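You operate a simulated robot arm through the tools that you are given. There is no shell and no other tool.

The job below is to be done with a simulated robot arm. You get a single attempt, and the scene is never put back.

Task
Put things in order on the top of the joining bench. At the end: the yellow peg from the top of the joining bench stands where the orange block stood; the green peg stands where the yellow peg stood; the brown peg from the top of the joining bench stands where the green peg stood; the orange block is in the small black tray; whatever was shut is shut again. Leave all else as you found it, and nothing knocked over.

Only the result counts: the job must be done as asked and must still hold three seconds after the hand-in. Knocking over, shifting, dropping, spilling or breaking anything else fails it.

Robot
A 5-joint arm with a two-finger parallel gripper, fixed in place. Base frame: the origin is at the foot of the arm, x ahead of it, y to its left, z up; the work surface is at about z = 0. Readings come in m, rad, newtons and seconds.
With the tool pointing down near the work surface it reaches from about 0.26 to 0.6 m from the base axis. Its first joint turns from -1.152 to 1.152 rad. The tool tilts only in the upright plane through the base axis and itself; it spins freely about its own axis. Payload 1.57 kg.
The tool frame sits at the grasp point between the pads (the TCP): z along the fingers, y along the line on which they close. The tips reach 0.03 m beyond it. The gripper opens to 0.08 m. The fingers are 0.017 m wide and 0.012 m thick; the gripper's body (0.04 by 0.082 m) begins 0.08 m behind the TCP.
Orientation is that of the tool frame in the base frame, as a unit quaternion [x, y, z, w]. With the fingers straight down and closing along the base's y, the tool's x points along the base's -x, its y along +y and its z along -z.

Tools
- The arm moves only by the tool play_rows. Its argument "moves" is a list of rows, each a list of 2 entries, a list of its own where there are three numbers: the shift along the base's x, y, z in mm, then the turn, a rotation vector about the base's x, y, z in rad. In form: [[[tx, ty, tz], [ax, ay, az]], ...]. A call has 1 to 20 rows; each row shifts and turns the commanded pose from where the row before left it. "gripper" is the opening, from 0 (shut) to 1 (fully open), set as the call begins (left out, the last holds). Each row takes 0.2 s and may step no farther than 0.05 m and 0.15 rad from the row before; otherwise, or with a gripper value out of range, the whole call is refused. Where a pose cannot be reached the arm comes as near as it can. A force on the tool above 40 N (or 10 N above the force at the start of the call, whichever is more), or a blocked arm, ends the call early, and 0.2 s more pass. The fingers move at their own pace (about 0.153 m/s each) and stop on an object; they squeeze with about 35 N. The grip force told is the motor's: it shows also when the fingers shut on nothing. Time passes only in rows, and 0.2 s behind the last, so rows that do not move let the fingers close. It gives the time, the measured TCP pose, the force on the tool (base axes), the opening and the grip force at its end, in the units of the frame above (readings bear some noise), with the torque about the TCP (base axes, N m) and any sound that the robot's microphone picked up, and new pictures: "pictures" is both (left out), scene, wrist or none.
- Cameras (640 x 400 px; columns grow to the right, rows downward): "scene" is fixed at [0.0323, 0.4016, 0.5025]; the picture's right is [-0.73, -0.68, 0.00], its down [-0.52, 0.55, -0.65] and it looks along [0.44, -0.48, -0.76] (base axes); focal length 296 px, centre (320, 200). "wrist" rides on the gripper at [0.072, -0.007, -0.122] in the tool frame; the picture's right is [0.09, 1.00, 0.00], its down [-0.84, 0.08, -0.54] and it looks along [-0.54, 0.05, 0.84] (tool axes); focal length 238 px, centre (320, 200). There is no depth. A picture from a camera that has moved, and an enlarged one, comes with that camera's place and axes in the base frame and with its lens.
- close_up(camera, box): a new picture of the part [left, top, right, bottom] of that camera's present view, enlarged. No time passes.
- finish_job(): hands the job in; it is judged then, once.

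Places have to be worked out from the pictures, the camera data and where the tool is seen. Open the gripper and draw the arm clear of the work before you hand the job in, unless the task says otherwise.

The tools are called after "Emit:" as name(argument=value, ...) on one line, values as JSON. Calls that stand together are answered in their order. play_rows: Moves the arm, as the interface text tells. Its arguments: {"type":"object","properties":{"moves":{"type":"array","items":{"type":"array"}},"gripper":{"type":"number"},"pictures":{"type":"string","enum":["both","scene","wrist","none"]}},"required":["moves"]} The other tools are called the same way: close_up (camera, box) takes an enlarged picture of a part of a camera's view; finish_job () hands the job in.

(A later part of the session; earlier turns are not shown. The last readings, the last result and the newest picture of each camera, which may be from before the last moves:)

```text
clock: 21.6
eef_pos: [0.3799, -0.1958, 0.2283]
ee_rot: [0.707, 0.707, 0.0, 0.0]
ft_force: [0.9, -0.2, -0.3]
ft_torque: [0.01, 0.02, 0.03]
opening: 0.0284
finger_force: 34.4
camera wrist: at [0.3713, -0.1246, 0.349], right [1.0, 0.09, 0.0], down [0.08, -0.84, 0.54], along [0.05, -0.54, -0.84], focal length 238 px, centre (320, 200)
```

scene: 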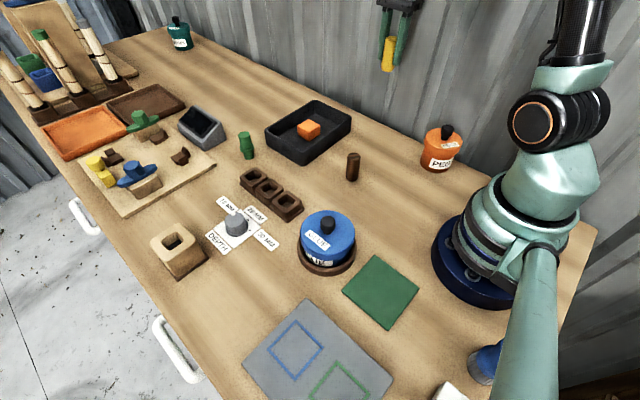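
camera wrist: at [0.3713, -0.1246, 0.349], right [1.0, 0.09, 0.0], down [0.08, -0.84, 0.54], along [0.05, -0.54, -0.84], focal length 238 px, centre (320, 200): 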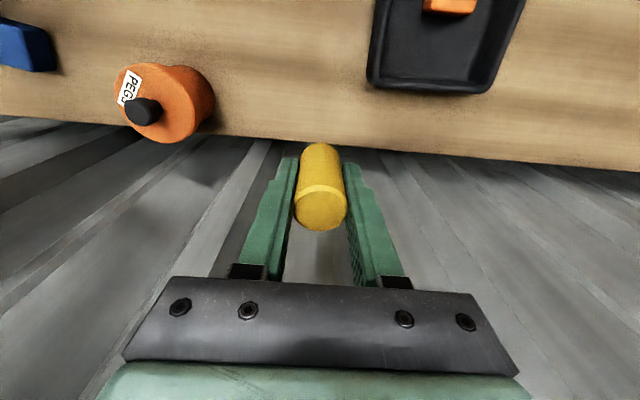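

The peg is held well and is clear. I carry it at this height to above the block's old place (0.266,0.318), turning the tool back a quarter turn on the way.

Emit:
play_rows(moves=[[[-8.7, 39.56, 0], [0, 0, 0.12083]], [[-8.7, 39.56, 0], [0, 0, 0.12083]], [[-8.7, 39.56, 0], [0, 0, 0.12083]], [[-8.7, 39.56, 0], [0, 0, 0.12083]], [[-8.7, 39.56, 0], [0, 0, 0.12083]], [[-8.7, 39.56, 0], [0, 0, 0.12083]], [[-8.7, 39.56, 0], [0, 0, 0.12083]], [[-8.7, 39.56, 0], [0, 0, 0.12083]], [[-8.7, 39.56, 0], [0, 0, 0.12083]], [[-8.7, 39.56, 0], [0, 0, 0.12083]], [[-8.7, 39.56, 0], [0, 0, 0.12083]], [[-8.7, 39.56, 0], [0, 0, 0.12083]], [[-8.6, 39.58, 0], [0, 0, 0.12083]], [[0, 0, 0], [0, 0, 0]]], pictures="both")

```text
clock: 24.6
eef_pos: [0.2657, 0.3188, 0.2268]
ee_rot: [0.0, 1.0, 0.0, 0.0]
ft_force: [-0.3, 0.0, 0.5]
ft_torque: [0.01, -0.02, 0.01]
opening: 0.028
finger_force: 34.7
camera wrist: at [0.193, 0.3113, 0.3485], right [-0.09, 1.0, 0.0], down [0.84, 0.08, 0.54], along [0.54, 0.05, -0.84], focal length 238 px, centre (320, 200)
```

scene: 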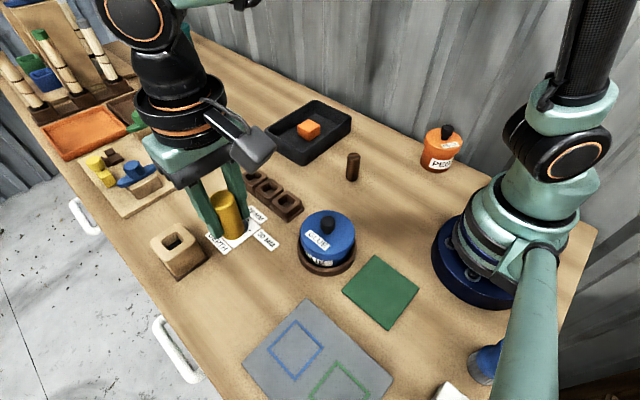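
wrist: 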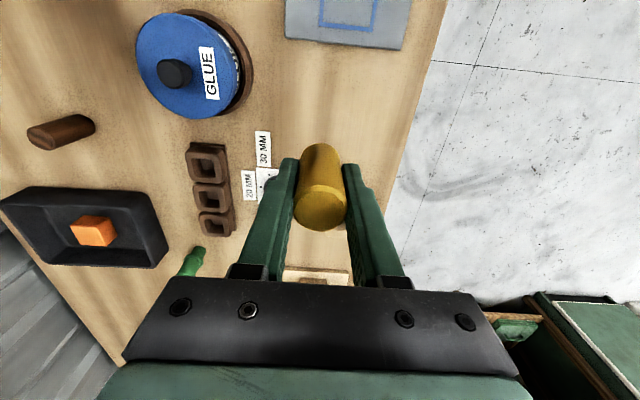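

The tool is over (0.266,0.318). I lower to about 10 mm above the table-contact height.

Emit:
play_rows(moves=[[[0, 0, -45], [0, 0, 0]], [[0, 0, -45], [0, 0, 0]], [[0, 0, -40], [0, 0, 0]], [[0, 0, -25], [0, 0, 0]], [[0, 0, -15], [0, 0, 0]], [[0, 0, 0], [0, 0, 0]]], pictures="both")

Emit:
close_up(camera="scene", box=[190, 230, 310, 320])

```text
clock: 26.0
eef_pos: [0.2668, 0.3205, 0.0563]
ee_rot: [0.0, 1.0, 0.0, 0.0]
ft_force: [0.4, 0.7, -0.5]
ft_torque: [0.02, -0.01, 0.01]
opening: 0.0283
finger_force: 35.0
camera wrist: at [0.194, 0.3125, 0.1776], right [-0.09, 1.0, 0.0], down [0.84, 0.08, 0.54], along [0.54, 0.05, -0.84], focal length 238 px, centre (320, 200)
```

scene: 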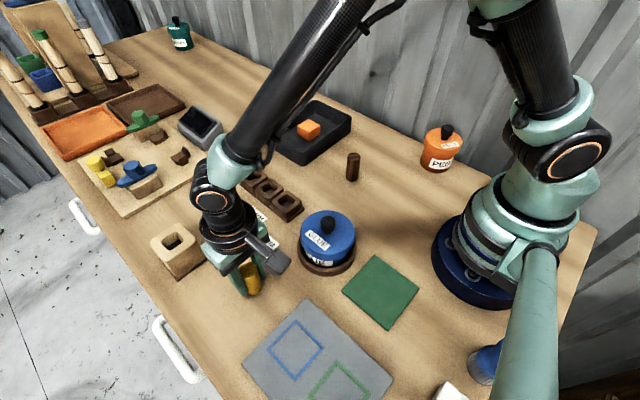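
wrist: 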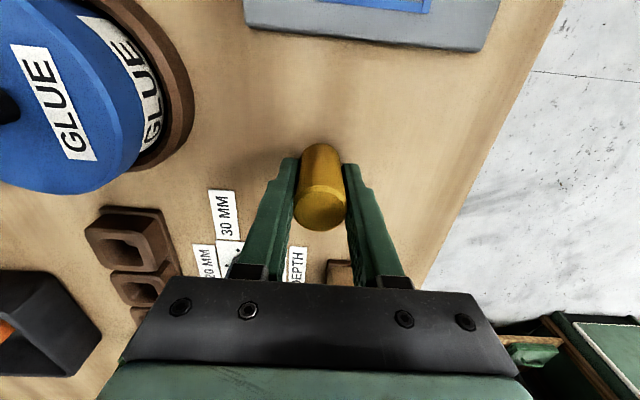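

```text
4.44 times, centred on (250, 275) of scene
camera zoom: at [0.0323, 0.4016, 0.5025], right [-0.73, -0.68, 0.0], down [-0.52, 0.55, -0.65], along [0.44, -0.48, -0.76], focal length 1315 px, centre (631, -133)
```

zoom: 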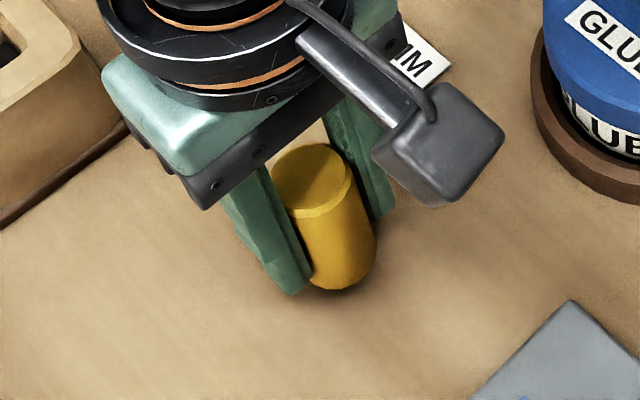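

I lower further in small steps and re-read the pose before contact.

Emit:
play_rows(moves=[[[0, -0.7, -5], [0, 0, 0]], [[0, 0, -2], [0, 0, 0]], [[0, 0, 0], [0, 0, 0]], [[0, 0, 0], [0, 0, 0]]], pictures="none")

Emit:
play_rows(moves=[[[0, 0, -1], [0, 0, 0]], [[0, 0, 0], [0, 0, 0]]], pictures="none")

```text
clock: 27.0
eef_pos: [0.2672, 0.3174, 0.0493]
ee_rot: [0.0, 1.0, 0.0, -0.001]
ft_force: [-0.6, 0.3, -0.1]
ft_torque: [0.0, 0.0, 0.0]
opening: 0.0282
finger_force: 34.8
```

```text
clock: 27.6
eef_pos: [0.2663, 0.3188, 0.048]
ee_rot: [0.0, 1.0, 0.0, 0.0]
ft_force: [0.0, -1.2, 0.0]
ft_torque: [-0.01, 0.01, 0.0]
opening: 0.0282
finger_force: 35.2
```

Still free of contact at z≈0.048. I continue in 1 mm steps toward 0.0465.

Emit:
play_rows(moves=[[[0, 0, -1], [0, 0, 0]], [[0, 0, -0.7], [0, 0, 0]], [[0, 0, 0], [0, 0, 0]]], pictures="both")

Emit:
close_up(camera="scene", box=[214, 245, 294, 295])

```text
clock: 28.4
eef_pos: [0.2679, 0.3182, 0.0472]
ee_rot: [0.001, 1.0, 0.0, 0.0]
ft_force: [-2.6, -0.6, 6.2]
ft_torque: [-0.04, 0.09, -0.01]
opening: 0.028
finger_force: 35.2
camera wrist: at [0.1937, 0.3108, 0.1683], right [-0.09, 1.0, 0.0], down [0.84, 0.08, 0.54], along [0.54, 0.05, -0.84], focal length 238 px, centre (320, 200)
```

scene: 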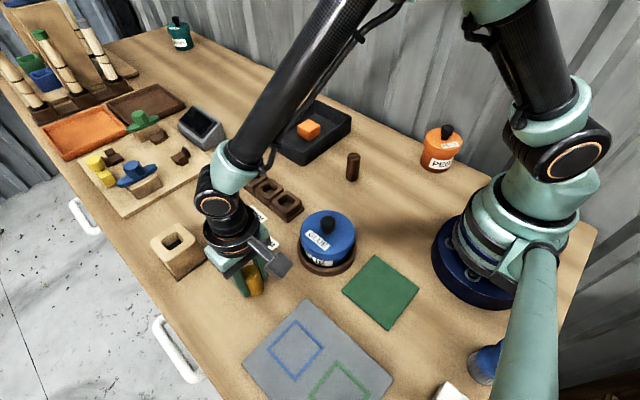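
wrist: 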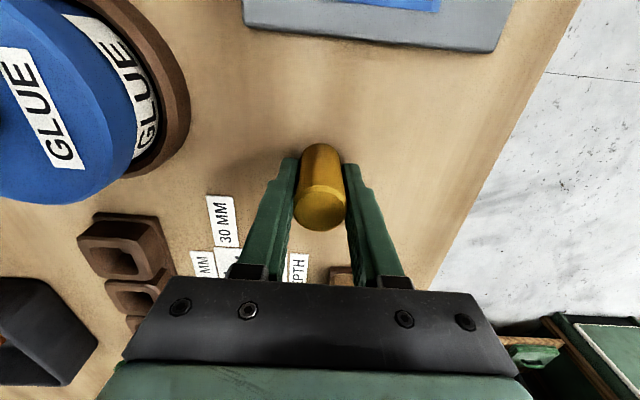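

```text
8.00 times, centred on (254, 270) of scene
camera zoom: at [0.0323, 0.4016, 0.5025], right [-0.73, -0.68, 0.0], down [-0.52, 0.55, -0.65], along [0.44, -0.48, -0.76], focal length 2368 px, centre (848, -360)
```

zoom: 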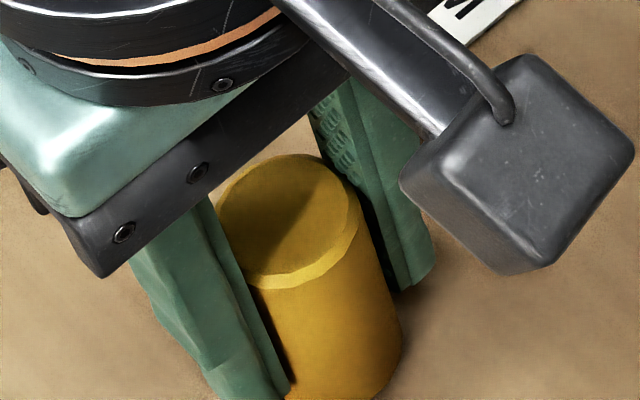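

Light contact with the bench (6 N) tells that the peg stands. I open the fingers partly to let go.

Emit:
play_rows(moves=[[[0, 0, 0.3], [0, 0, 0]], [[0, 0, 0], [0, 0, 0]], [[0, 0, 0], [0, 0, 0]]], gripper=0.7, pictures="wrist")

Emit:
close_up(camera="wrist", box=[240, 110, 400, 210])

```text
clock: 29.2
eef_pos: [0.2667, 0.3179, 0.0466]
ee_rot: [0.0, 1.0, 0.0, -0.001]
ft_force: [0.2, 0.0, -0.1]
ft_torque: [0.01, -0.01, 0.02]
opening: 0.0562
finger_force: 0.1
camera wrist: at [0.1936, 0.3109, 0.1682], right [-0.09, 1.0, 0.0], down [0.84, 0.08, 0.54], along [0.54, 0.05, -0.84], focal length 238 px, centre (320, 200)
```

wrist: 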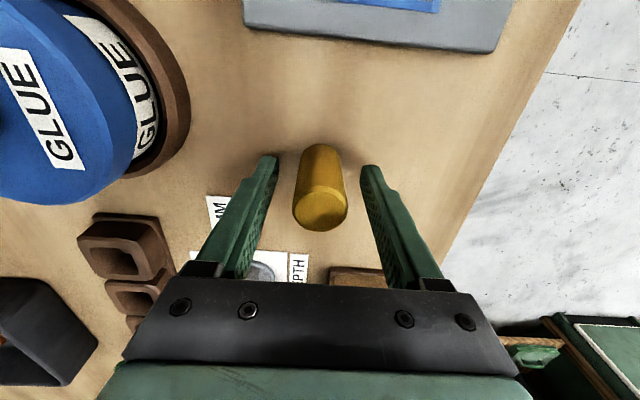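

```text
4.00 times, centred on (320, 160) of wrist
camera zoom: at [0.1936, 0.3109, 0.1682], right [-0.09, 1.0, 0.0], down [0.84, 0.08, 0.54], along [0.54, 0.05, -0.84], focal length 953 px, centre (320, 360)
```

zoom: 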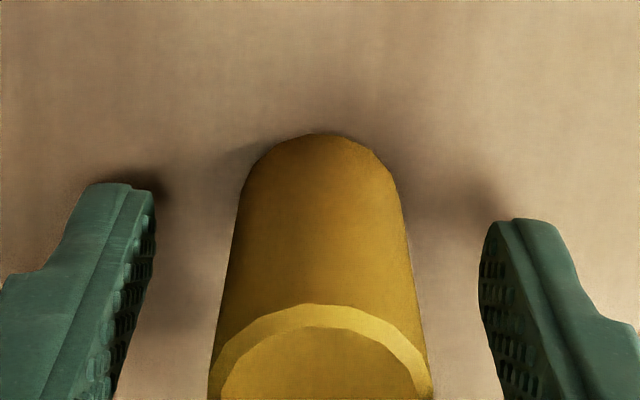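

The yellow peg stands free between the open fingers. I rise straight up.

Emit:
play_rows(moves=[[[0, 0, 25], [0, 0, 0]], [[0, 0, 45], [0, 0, 0]], [[0, 0, 45], [0, 0, 0]], [[0, 0, 45], [0, 0, 0]], [[0, 0, 0], [0, 0, 0]]], pictures="both")

```text
clock: 30.4
eef_pos: [0.2673, 0.3172, 0.208]
ee_rot: [0.0, 1.0, 0.0, 0.0]
ft_force: [0.0, 0.6, -0.7]
ft_torque: [0.01, -0.02, 0.01]
opening: 0.056
finger_force: 0.1
camera wrist: at [0.194, 0.3108, 0.3297], right [-0.09, 1.0, 0.0], down [0.84, 0.08, 0.54], along [0.54, 0.05, -0.84], focal length 238 px, centre (320, 200)
```

scene: 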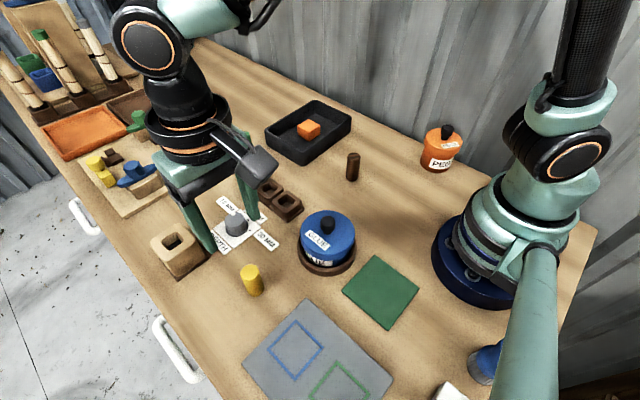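
wrist: 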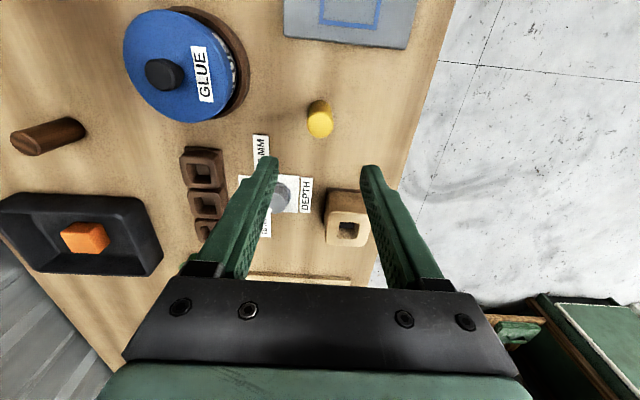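

The yellow peg stands upright at its new place. I now move above the green peg at about (0.5615,0.101).

Emit:
play_rows(moves=[[[32.8, -24.1, 0], [0, 0, 0]], [[32.8, -24.1, 0], [0, 0, 0]], [[32.8, -24.1, 0], [0, 0, 0]], [[32.8, -24.1, 0], [0, 0, 0]], [[32.8, -24.1, 0], [0, 0, 0]], [[32.8, -24.1, 0], [0, 0, 0]], [[32.8, -24, 0], [0, 0, 0]], [[32.8, -24, 0], [0, 0, 0]], [[32.8, -24, 0], [0, 0, 0]], [[0, 0, 0], [0, 0, 0]]], pictures="both")

Emit:
close_up(camera="wrist", box=[240, 70, 400, 170])

Emit:
close_up(camera="scene", box=[214, 250, 294, 300])

```text
clock: 32.6
eef_pos: [0.5612, 0.1005, 0.2046]
ee_rot: [0.0, 1.0, 0.0, -0.001]
ft_force: [-0.6, -0.1, 0.5]
ft_torque: [0.0, 0.03, -0.03]
opening: 0.0562
finger_force: 0.1
camera wrist: at [0.4883, 0.0938, 0.3278], right [-0.09, 1.0, 0.0], down [0.84, 0.08, 0.54], along [0.54, 0.05, -0.84], focal length 238 px, centre (320, 200)
```

scene: 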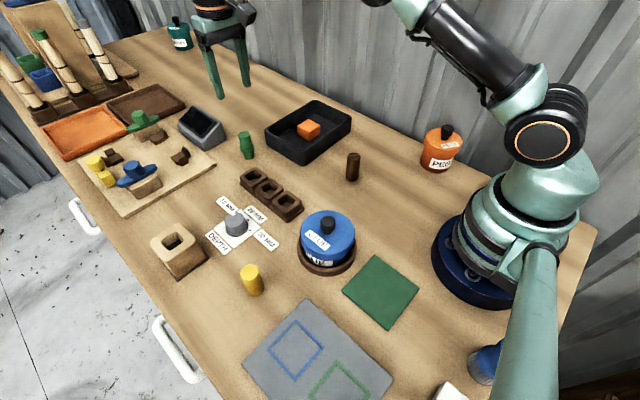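
wrist: 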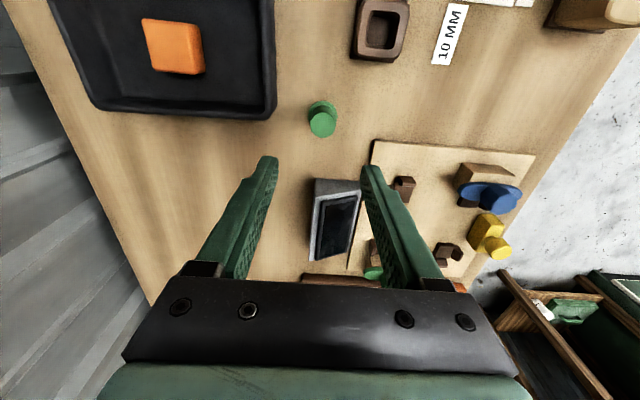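

```text
4.00 times, centred on (320, 120) of wrist
camera zoom: at [0.4883, 0.0938, 0.3278], right [-0.09, 1.0, 0.0], down [0.84, 0.08, 0.54], along [0.54, 0.05, -0.84], focal length 953 px, centre (320, 520)
```

zoom: 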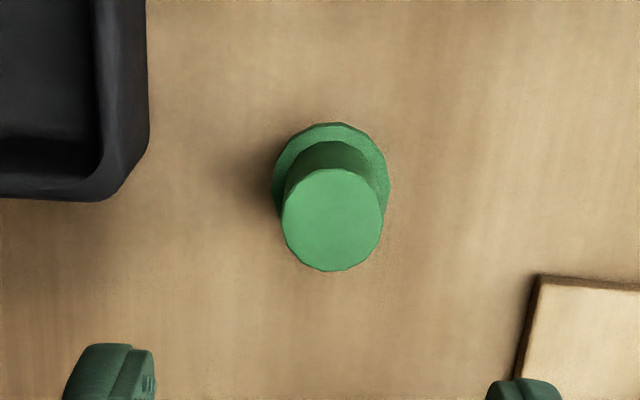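

```text
8.00 times, centred on (254, 275) of scene
camera zoom: at [0.0323, 0.4016, 0.5025], right [-0.73, -0.68, 0.0], down [-0.52, 0.55, -0.65], along [0.44, -0.48, -0.76], focal length 2368 px, centre (848, -400)
```

zoom: 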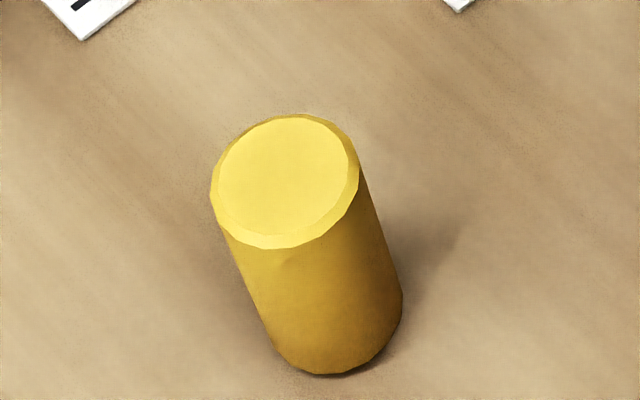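

The yellow peg's place agrees with the old block place within about 2 mm. The green peg shows near (0.560,0.102); I shift slightly and lower to z≈0.11, with the tips above its top, to check.

Emit:
play_rows(moves=[[[-1, 1.5, -40], [0, 0, 0]], [[0, 0, -37], [0, 0, 0]], [[0, 0, -20], [0, 0, 0]], [[0, 0, 0], [0, 0, 0]]], pictures="both")

Emit:
close_up(camera="wrist", box=[240, 90, 400, 190])

Emit:
close_up(camera="scene", box=[190, 80, 310, 170])

```text
clock: 33.6
eef_pos: [0.5602, 0.1034, 0.1086]
ee_rot: [-0.001, 1.0, 0.0, 0.0]
ft_force: [0.1, -0.8, -0.7]
ft_torque: [0.03, 0.03, 0.01]
opening: 0.0559
finger_force: 0.0
camera wrist: at [0.4877, 0.0954, 0.2314], right [-0.09, 1.0, 0.0], down [0.84, 0.08, 0.54], along [0.54, 0.05, -0.84], focal length 238 px, centre (320, 200)
```

scene: 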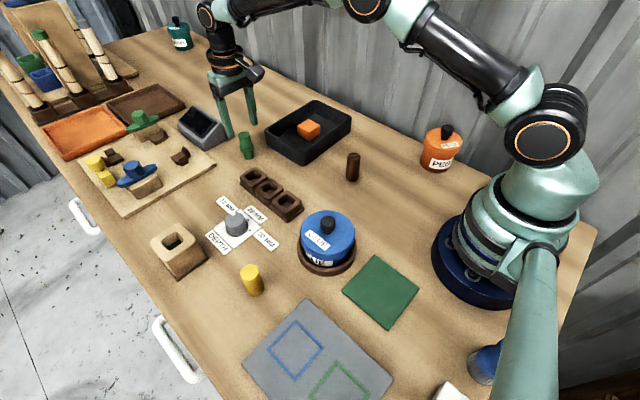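
wrist: 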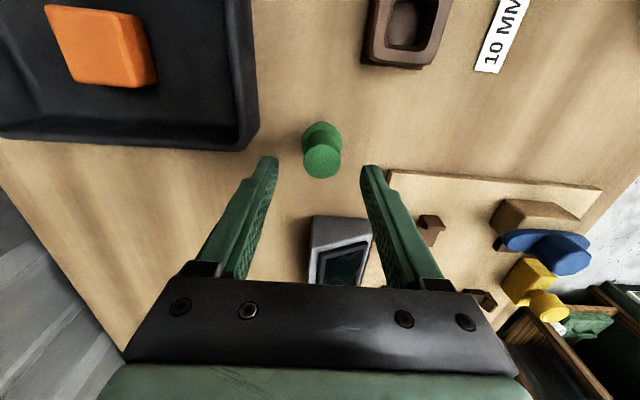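

```text
4.00 times, centred on (320, 140) of wrist
camera zoom: at [0.4877, 0.0954, 0.2314], right [-0.09, 1.0, 0.0], down [0.84, 0.08, 0.54], along [0.54, 0.05, -0.84], focal length 953 px, centre (320, 440)
```

zoom: 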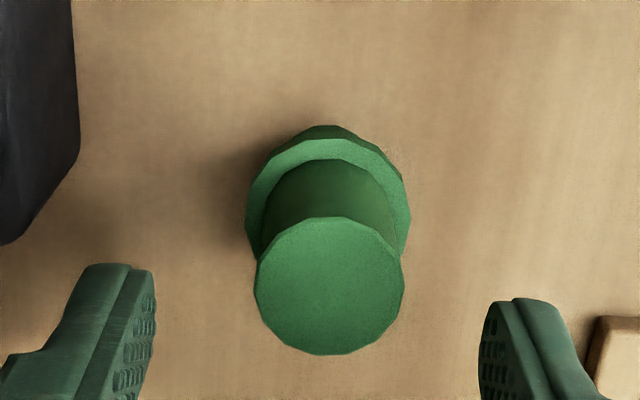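

```text
4.44 times, centred on (250, 125) of scene
camera zoom: at [0.0323, 0.4016, 0.5025], right [-0.73, -0.68, 0.0], down [-0.52, 0.55, -0.65], along [0.44, -0.48, -0.76], focal length 1315 px, centre (631, 533)
```

zoom: 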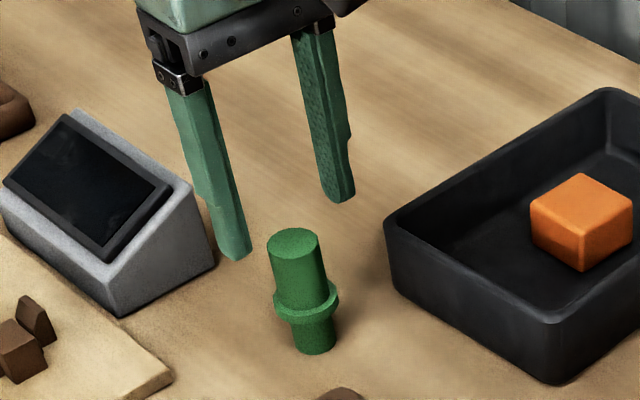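

The green peg is at about (0.5597,0.1032) and its collar top at z≈0.032. I shift under a millimetre and lower so that the tips end just above the collar (tool z≈0.068).

Emit:
play_rows(moves=[[[-0.4, 0.8, -20], [0, 0, 0]], [[0, 0, -15], [0, 0, 0]], [[0, 0, -6], [0, 0, 0]], [[0, 0, 0], [0, 0, 0]], [[0, 0, 0], [0, 0, 0]]], pictures="both")

Emit:
close_up(camera="wrist", box=[240, 110, 400, 210])

Emit:
close_up(camera="scene", box=[206, 115, 286, 165])

```text
clock: 34.8
eef_pos: [0.5611, 0.1024, 0.0685]
ee_rot: [0.0, 1.0, 0.0, 0.001]
ft_force: [-0.7, -0.4, 0.0]
ft_torque: [-0.03, -0.01, 0.01]
opening: 0.0563
finger_force: 0.0
camera wrist: at [0.4877, 0.0964, 0.1903], right [-0.09, 1.0, 0.0], down [0.84, 0.08, 0.54], along [0.54, 0.05, -0.84], focal length 238 px, centre (320, 200)
```

scene: 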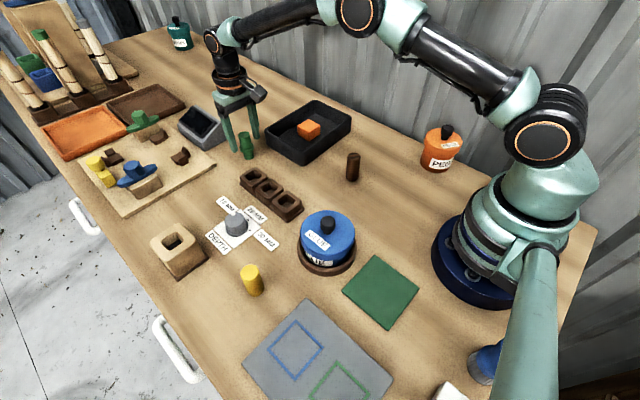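
wrist: 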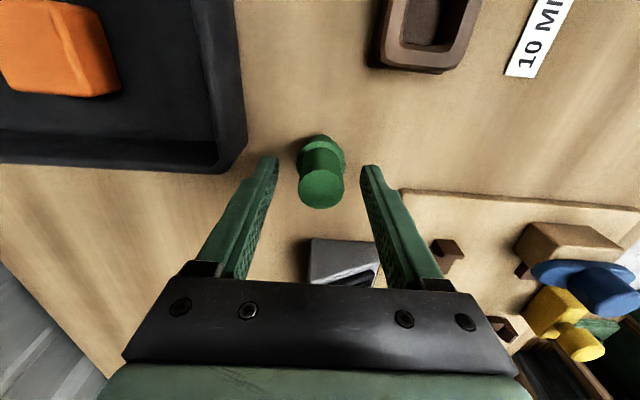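

```text
4.00 times, centred on (320, 160) of wrist
camera zoom: at [0.4877, 0.0964, 0.1903], right [-0.09, 1.0, 0.0], down [0.84, 0.08, 0.54], along [0.54, 0.05, -0.84], focal length 953 px, centre (320, 360)
```

zoom: 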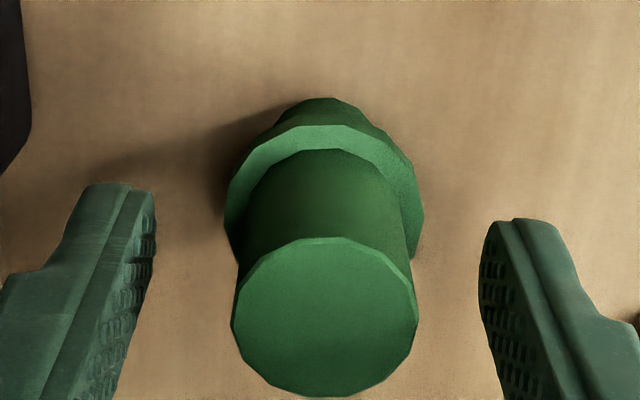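

```text
8.00 times, centred on (246, 140) of scene
camera zoom: at [0.0323, 0.4016, 0.5025], right [-0.73, -0.68, 0.0], down [-0.52, 0.55, -0.65], along [0.44, -0.48, -0.76], focal length 2368 px, centre (912, 680)
```

zoom: 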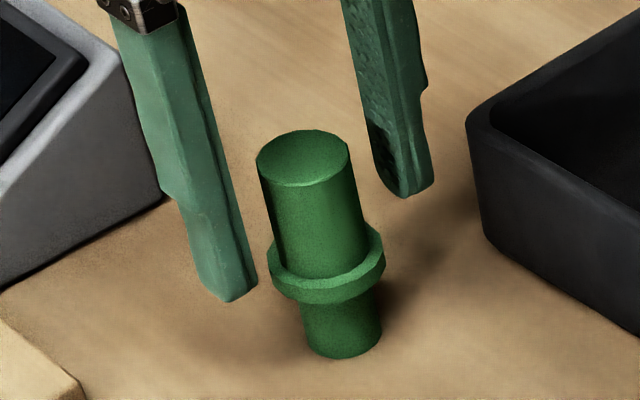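

The tips sit just above the collar and the peg (0.5598,0.103) is centred between the fingers. I close on it.

Emit:
play_rows(moves=[[[0, 0, 0], [0, 0, 0]], [[0, 0, 0], [0, 0, 0]], [[0, 0, 0], [0, 0, 0]]], gripper=0.0, pictures="both")

Emit:
close_up(camera="wrist", box=[240, 110, 400, 210])

Emit:
close_up(camera="scene", box=[206, 115, 286, 165])

```text
clock: 35.6
eef_pos: [0.5599, 0.1052, 0.0685]
ee_rot: [0.0, 1.0, 0.0, 0.0]
ft_force: [0.5, -0.3, 0.8]
ft_torque: [0.02, -0.01, 0.02]
opening: 0.0254
finger_force: 35.2
camera wrist: at [0.4878, 0.0964, 0.1904], right [-0.09, 1.0, 0.0], down [0.84, 0.08, 0.54], along [0.54, 0.05, -0.84], focal length 238 px, centre (320, 200)
```

scene: 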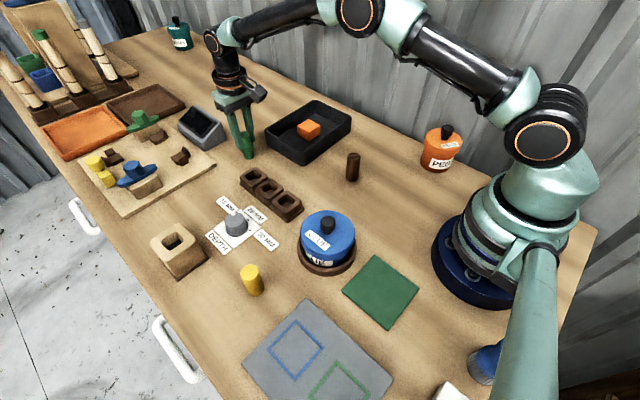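
wrist: 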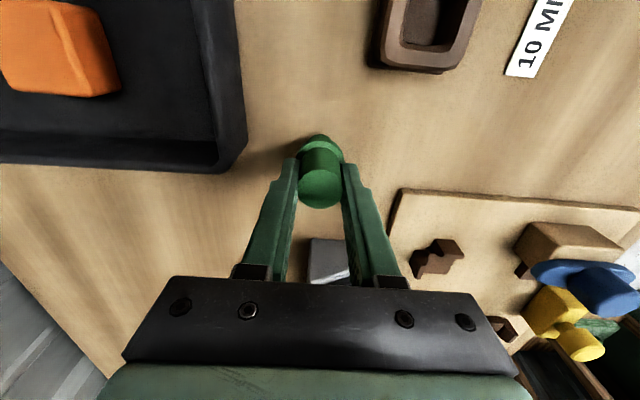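

```text
4.00 times, centred on (320, 160) of wrist
camera zoom: at [0.4878, 0.0964, 0.1904], right [-0.09, 1.0, 0.0], down [0.84, 0.08, 0.54], along [0.54, 0.05, -0.84], focal length 953 px, centre (320, 360)
```

zoom: 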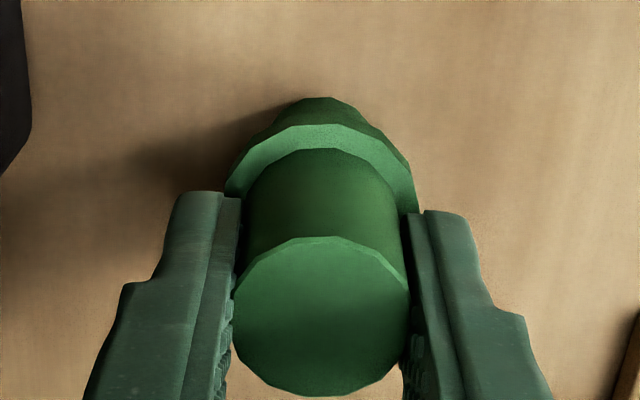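

```text
8.00 times, centred on (246, 140) of scene
camera zoom: at [0.0323, 0.4016, 0.5025], right [-0.73, -0.68, 0.0], down [-0.52, 0.55, -0.65], along [0.44, -0.48, -0.76], focal length 2368 px, centre (912, 680)
```

zoom: 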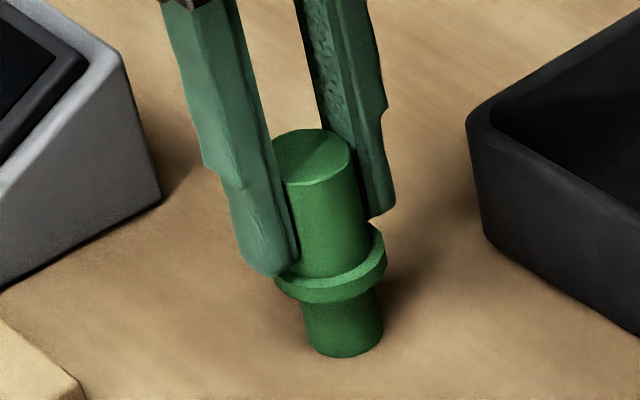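

The green peg is held just above its collar (25.4 mm) and has not moved. Its place is recorded as (0.560,0.103). I lift it straight up.

Emit:
play_rows(moves=[[[0, 0, 15], [0, 0, 0]], [[0, 0, 40], [0, 0, 0]], [[0, 0, 45], [0, 0, 0]], [[0, 0, 45], [0, 0, 0]], [[0, 0, 10], [0, 0, 0]], [[0, 0, 0], [0, 0, 0]]], pictures="both")

```text
clock: 37.0
eef_pos: [0.5597, 0.1039, 0.2246]
ee_rot: [-0.001, 1.0, 0.0, 0.0]
ft_force: [-0.4, 0.1, -0.1]
ft_torque: [0.02, 0.04, -0.05]
opening: 0.0255
finger_force: 34.8
camera wrist: at [0.4872, 0.0968, 0.3461], right [-0.09, 1.0, 0.0], down [0.84, 0.08, 0.54], along [0.54, 0.05, -0.84], focal length 238 px, centre (320, 200)
```

scene: 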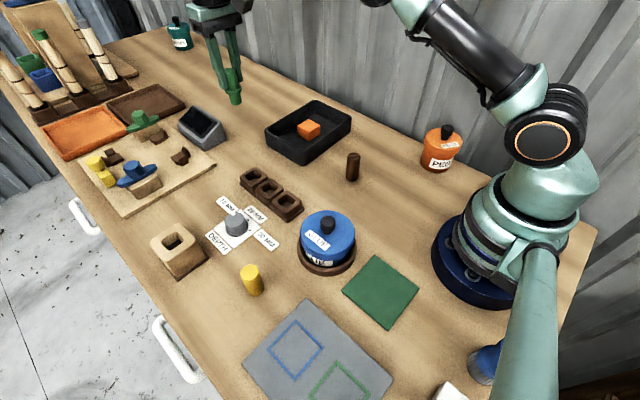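
wrist: 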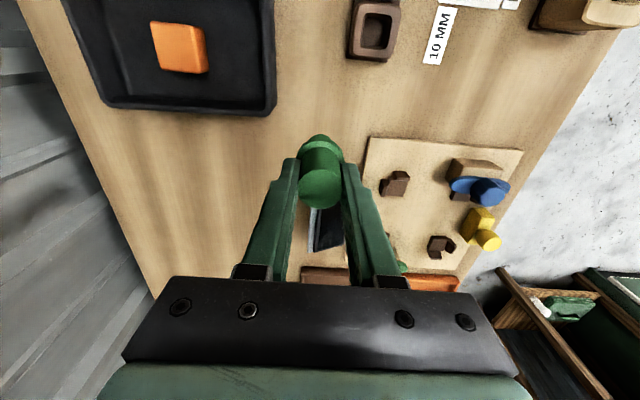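

The green peg is clear. I carry it above the yellow peg's old place (0.379,-0.1966), turning the tool a quarter turn as before.

Emit:
play_rows(moves=[[[-16.4, -27.3, 0], [0, 0, -0.1428]], [[-16.4, -27.3, 0], [0, 0, -0.1428]], [[-16.4, -27.3, 0], [0, 0, -0.1428]], [[-16.4, -27.3, 0], [0, 0, -0.1428]], [[-16.4, -27.3, 0], [0, 0, -0.1428]], [[-16.4, -27.3, 0], [0, 0, -0.1428]], [[-16.4, -27.3, 0], [0, 0, -0.1428]], [[-16.4, -27.3, 0], [0, 0, -0.1428]], [[-16.4, -27.3, 0], [0, 0, -0.1428]], [[-16.4, -27.3, 0], [0, 0, -0.1428]], [[-16.8, -26.8, 0], [0, 0, -0.1428]], [[0, 0, 0], [0, 0, 0]]], pictures="both")

```text
clock: 39.6
eef_pos: [0.3803, -0.1963, 0.2238]
ee_rot: [0.708, 0.707, 0.0, 0.0]
ft_force: [-0.9, 0.1, 0.5]
ft_torque: [-0.01, 0.01, 0.03]
opening: 0.0262
finger_force: 35.0
camera wrist: at [0.3719, -0.1249, 0.3454], right [1.0, 0.09, 0.0], down [0.08, -0.84, 0.54], along [0.05, -0.54, -0.84], focal length 238 px, centre (320, 200)
```

scene: 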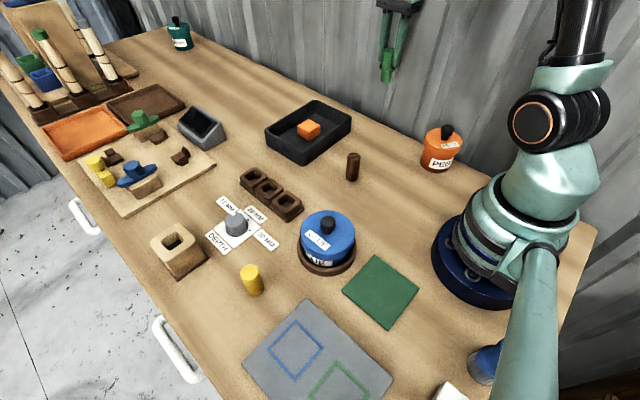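
wrist: 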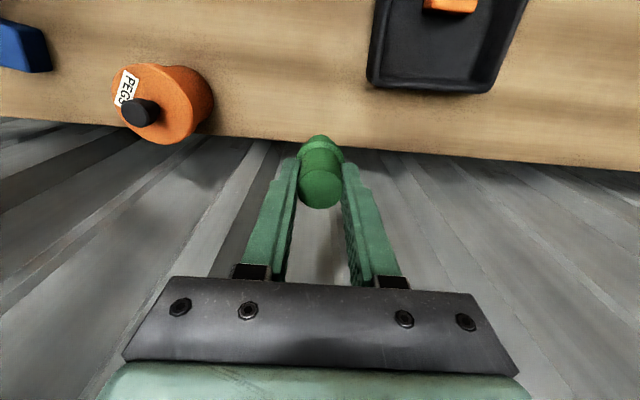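

The tool is over the yellow's old place. I lower to about 10 mm above contact height.

Emit:
play_rows(moves=[[[0, 0, -45], [0, 0, 0]], [[0, 0, -45], [0, 0, 0]], [[0, 0, -35], [0, 0, 0]], [[0, 0, -20], [0, 0, 0]], [[0, 0, 0], [0, 0, 0]]], pictures="both")

Emit:
close_up(camera="scene", box=[330, 60, 426, 150])

```text
clock: 40.8
eef_pos: [0.3808, -0.1941, 0.0789]
ee_rot: [0.707, 0.707, 0.0, -0.001]
ft_force: [-0.3, 0.2, -0.6]
ft_torque: [-0.04, -0.03, 0.03]
opening: 0.0256
finger_force: 34.9
camera wrist: at [0.372, -0.1244, 0.2005], right [1.0, 0.09, 0.0], down [0.08, -0.84, 0.54], along [0.05, -0.54, -0.84], focal length 238 px, centre (320, 200)
```

scene: 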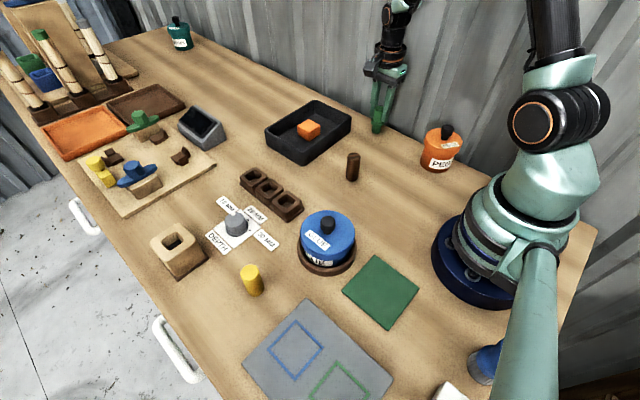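
wrist: 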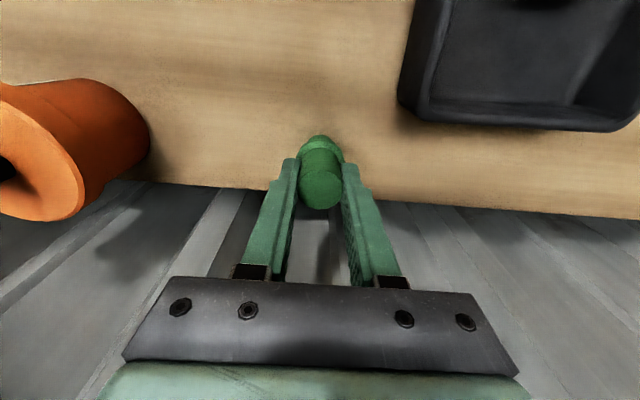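

```text
4.44 times, centred on (378, 105) of scene
camera zoom: at [0.0323, 0.4016, 0.5025], right [-0.73, -0.68, 0.0], down [-0.52, 0.55, -0.65], along [0.44, -0.48, -0.76], focal length 1315 px, centre (62, 622)
```

zoom: 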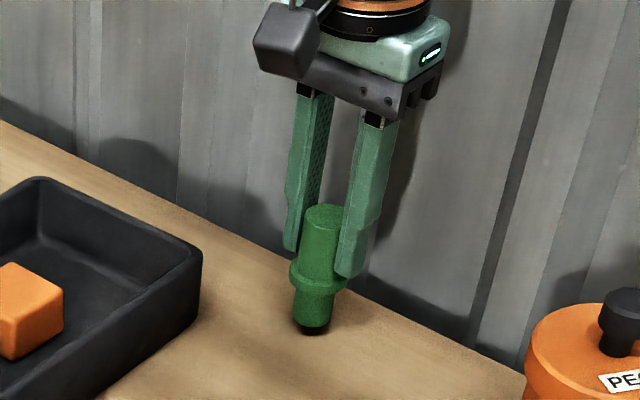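

The camera place matches that at the yellow grasp within half a millimetre. I lower in small steps until light contact.

Emit:
play_rows(moves=[[[-0.3, -0.2, -4], [0, 0, 0]], [[0, 0, -3], [0, 0, 0]], [[0, 0, -1.5], [0, 0, 0]], [[0, 0, 0], [0, 0, 0]]], pictures="none")

Emit:
play_rows(moves=[[[0, 0, -1], [0, 0, 0]], [[0, 0, 0], [0, 0, 0]]], pictures="none")

```text
clock: 41.8
eef_pos: [0.3798, -0.1961, 0.0701]
ee_rot: [0.707, 0.707, -0.001, 0.0]
ft_force: [-0.2, -0.9, -0.9]
ft_torque: [-0.01, 0.01, -0.01]
opening: 0.0257
finger_force: 34.7
```

```text
clock: 42.4
eef_pos: [0.3799, -0.1948, 0.0696]
ee_rot: [0.707, 0.707, 0.001, 0.0]
ft_force: [-0.8, 0.7, 2.7]
ft_torque: [0.06, 0.0, -0.01]
opening: 0.026
finger_force: 35.2
```

Light contact (2.7 N) shows that the peg has reached the bench. I open the fingers partly to release it.

Emit:
play_rows(moves=[[[0, 0, 0], [0, 0, 0]], [[0, 0, 0], [0, 0, 0]], [[0, 0, 0], [0, 0, 0]]], gripper=0.7, pictures="both")

Emit:
close_up(camera="wrist", box=[240, 110, 400, 210])

Emit:
close_up(camera="scene", box=[330, 90, 426, 150])

```text
clock: 43.2
eef_pos: [0.3791, -0.1965, 0.069]
ee_rot: [0.707, 0.707, 0.0, -0.001]
ft_force: [0.1, -0.7, -0.3]
ft_torque: [-0.04, 0.01, -0.02]
opening: 0.0563
finger_force: 0.0
camera wrist: at [0.3716, -0.1251, 0.191], right [1.0, 0.09, 0.0], down [0.08, -0.84, 0.54], along [0.05, -0.54, -0.84], focal length 238 px, centre (320, 200)
```

scene: 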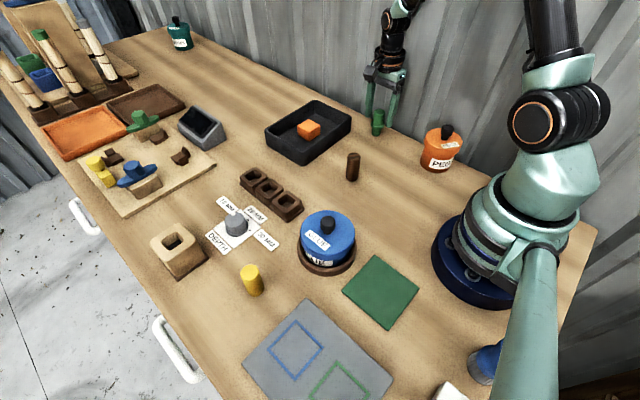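
wrist: 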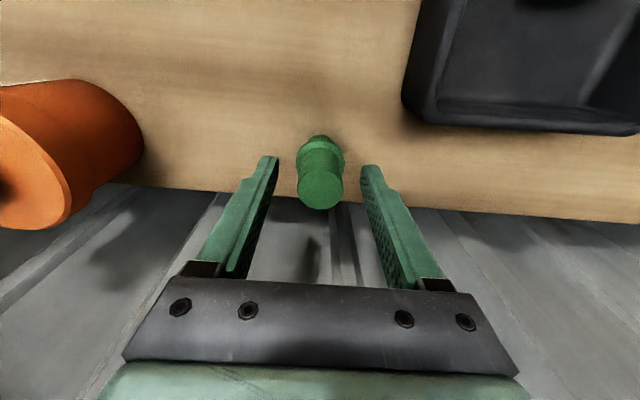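

```text
4.00 times, centred on (320, 160) of wrist
camera zoom: at [0.3716, -0.1251, 0.191], right [1.0, 0.09, 0.0], down [0.08, -0.84, 0.54], along [0.05, -0.54, -0.84], focal length 953 px, centre (320, 360)
```

zoom: 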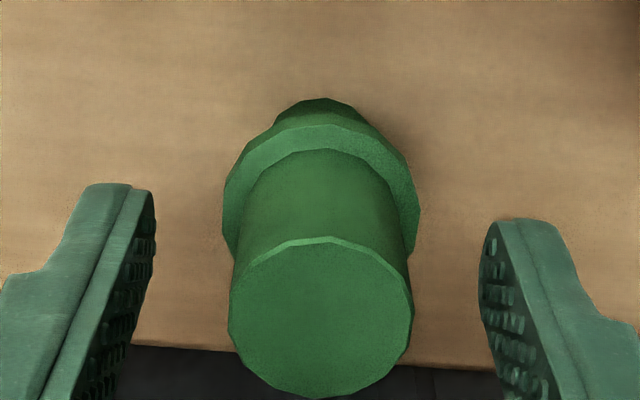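

```text
6.67 times, centred on (378, 120) of scene
camera zoom: at [0.0323, 0.4016, 0.5025], right [-0.73, -0.68, 0.0], down [-0.52, 0.55, -0.65], along [0.44, -0.48, -0.76], focal length 1973 px, centre (-67, 733)
```

zoom: 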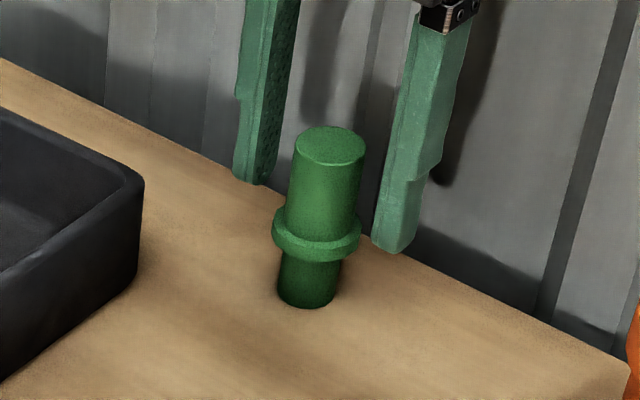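

The green peg stands where the yellow stood (the base lies at the same picture spot). I rise straight up.

Emit:
play_rows(moves=[[[0, 0, 20], [0, 0, 0]], [[0, 0, 40], [0, 0, 0]], [[0, 0, 40], [0, 0, 0]], [[0, 0, 40], [0, 0, 0]], [[0, 0, 0], [0, 0, 0]]], pictures="scene")

```text
clock: 44.4
eef_pos: [0.3801, -0.1966, 0.2086]
ee_rot: [0.707, 0.708, 0.0, 0.0]
ft_force: [0.1, -0.3, 0.2]
ft_torque: [0.0, 0.01, 0.01]
opening: 0.056
finger_force: 0.0
```

scene: 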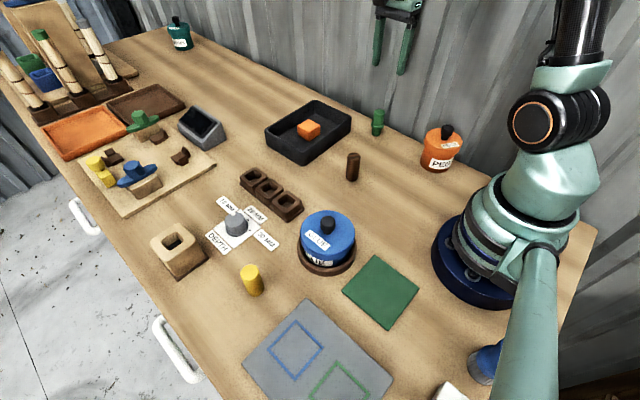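

Green stands upright. I move above the brown peg at about (0.320,-0.018), keeping the present tool turn.

Emit:
play_rows(moves=[[[-11.7, 35.7, 0], [0, 0, 0]], [[-11.7, 35.7, 0], [0, 0, 0]], [[-11.7, 35.7, 0], [0, 0, 0]], [[-11.7, 35.7, 0], [0, 0, 0]], [[-11.9, 35.5, 0], [0, 0, 0]], [[0, 0, 0], [0, 0, 0]]], pictures="both")

Emit:
close_up(camera="wrist", box=[240, 70, 400, 170])

```text
clock: 45.8
eef_pos: [0.3212, -0.0179, 0.2089]
ee_rot: [0.707, 0.707, 0.0, 0.0]
ft_force: [-0.1, -0.4, 0.4]
ft_torque: [-0.01, 0.01, 0.02]
opening: 0.0559
finger_force: 0.0
camera wrist: at [0.3117, 0.053, 0.3311], right [1.0, 0.09, 0.0], down [0.08, -0.84, 0.54], along [0.05, -0.54, -0.84], focal length 238 px, centre (320, 200)
```

scene: 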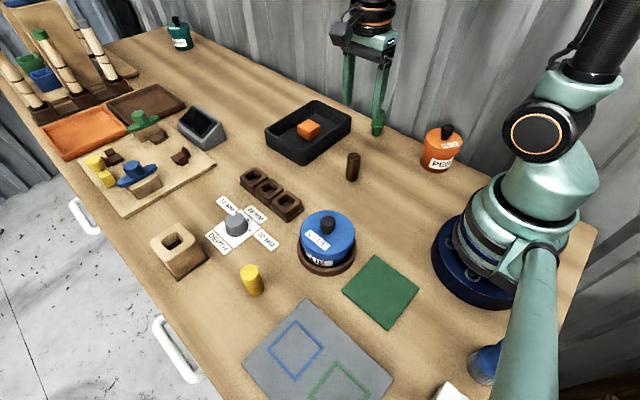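
wrist: 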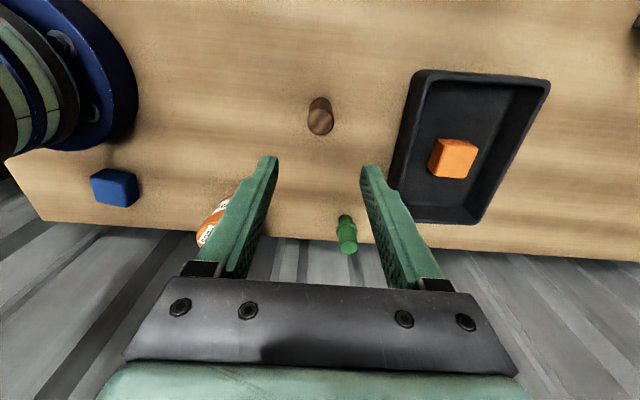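

```text
4.00 times, centred on (320, 120) of wrist
camera zoom: at [0.3117, 0.053, 0.3311], right [1.0, 0.09, 0.0], down [0.08, -0.84, 0.54], along [0.05, -0.54, -0.84], focal length 953 px, centre (320, 520)
```

zoom: 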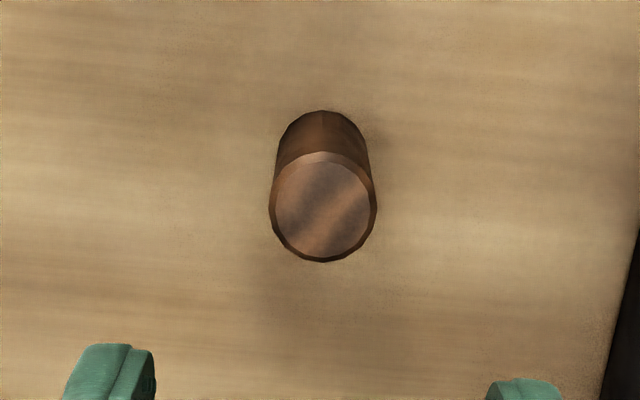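

The brown peg is near (0.319,-0.017). I shift about 1 mm and lower to z≈0.11 to check.

Emit:
play_rows(moves=[[[-0.7, 1.2, -40], [0, 0, 0]], [[0, 0, -38], [0, 0, 0]], [[0, 0, -20], [0, 0, 0]], [[0, 0, 0], [0, 0, 0]], [[0, 0, 0], [0, 0, 0]]], pictures="both")

Emit:
close_up(camera="wrist", box=[240, 90, 400, 190])

```text
clock: 47.0
eef_pos: [0.32, -0.0181, 0.1116]
ee_rot: [0.707, 0.707, 0.001, 0.0]
ft_force: [-0.9, 0.7, -0.2]
ft_torque: [0.01, -0.01, -0.02]
opening: 0.0558
finger_force: 0.2
camera wrist: at [0.3115, 0.0538, 0.2331], right [1.0, 0.09, 0.0], down [0.08, -0.84, 0.54], along [0.05, -0.54, -0.84], focal length 238 px, centre (320, 200)
```

scene: 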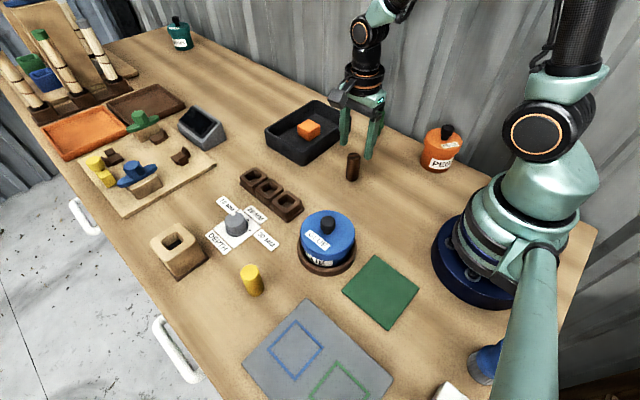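
wrist: 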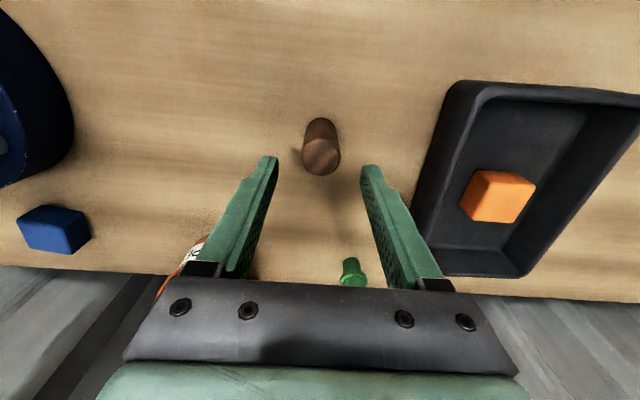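

```text
4.00 times, centred on (320, 140) of wrist
camera zoom: at [0.3115, 0.0538, 0.2331], right [1.0, 0.09, 0.0], down [0.08, -0.84, 0.54], along [0.05, -0.54, -0.84], focal length 953 px, centre (320, 440)
```

zoom: 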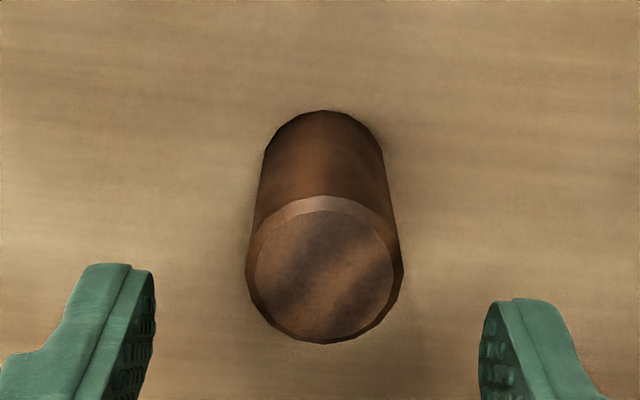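

The brown peg is about 1.5 mm toward +y from the tool axis; I correct that and lower around it to z≈0.046.

Emit:
play_rows(moves=[[[0, 1.5, -25], [0, 0, 0]], [[0, 0, -25], [0, 0, 0]], [[0, 0, -15], [0, 0, 0]], [[0, 0, 0], [0, 0, 0]], [[0, 0, 0], [0, 0, 0]]], pictures="both")

Emit:
close_up(camera="wrist", box=[240, 110, 400, 210])

```text
clock: 48.2
eef_pos: [0.3193, -0.0165, 0.0458]
ee_rot: [0.707, 0.708, 0.0, 0.001]
ft_force: [0.0, -0.5, 0.3]
ft_torque: [0.01, 0.03, -0.03]
opening: 0.056
finger_force: 0.0
camera wrist: at [0.3121, 0.056, 0.1673], right [1.0, 0.09, 0.0], down [0.08, -0.84, 0.54], along [0.05, -0.54, -0.84], focal length 238 px, centre (320, 200)
```

scene: 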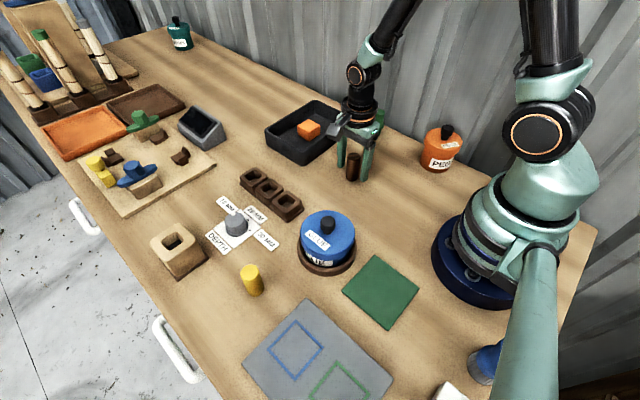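
wrist: 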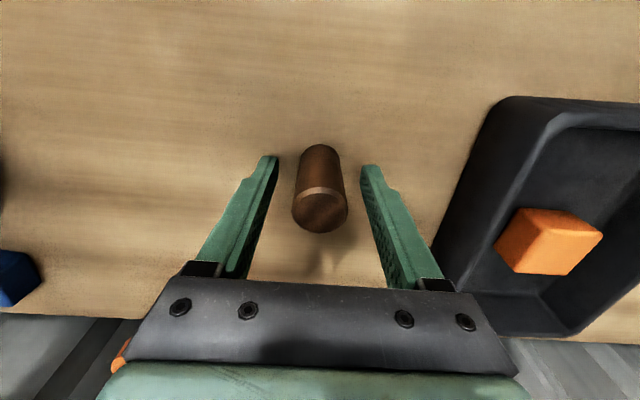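

```text
4.00 times, centred on (320, 160) of wrist
camera zoom: at [0.3121, 0.056, 0.1673], right [1.0, 0.09, 0.0], down [0.08, -0.84, 0.54], along [0.05, -0.54, -0.84], focal length 953 px, centre (320, 360)
```

zoom: 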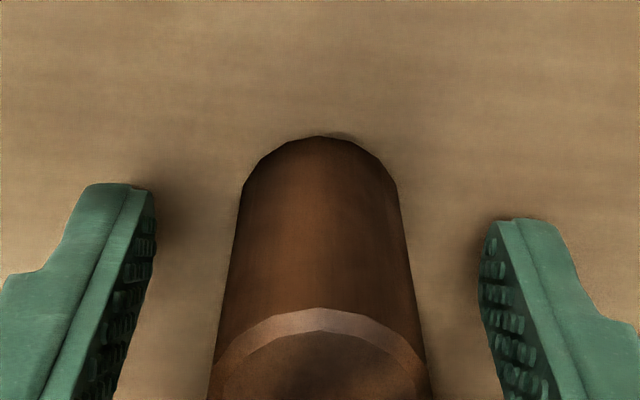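

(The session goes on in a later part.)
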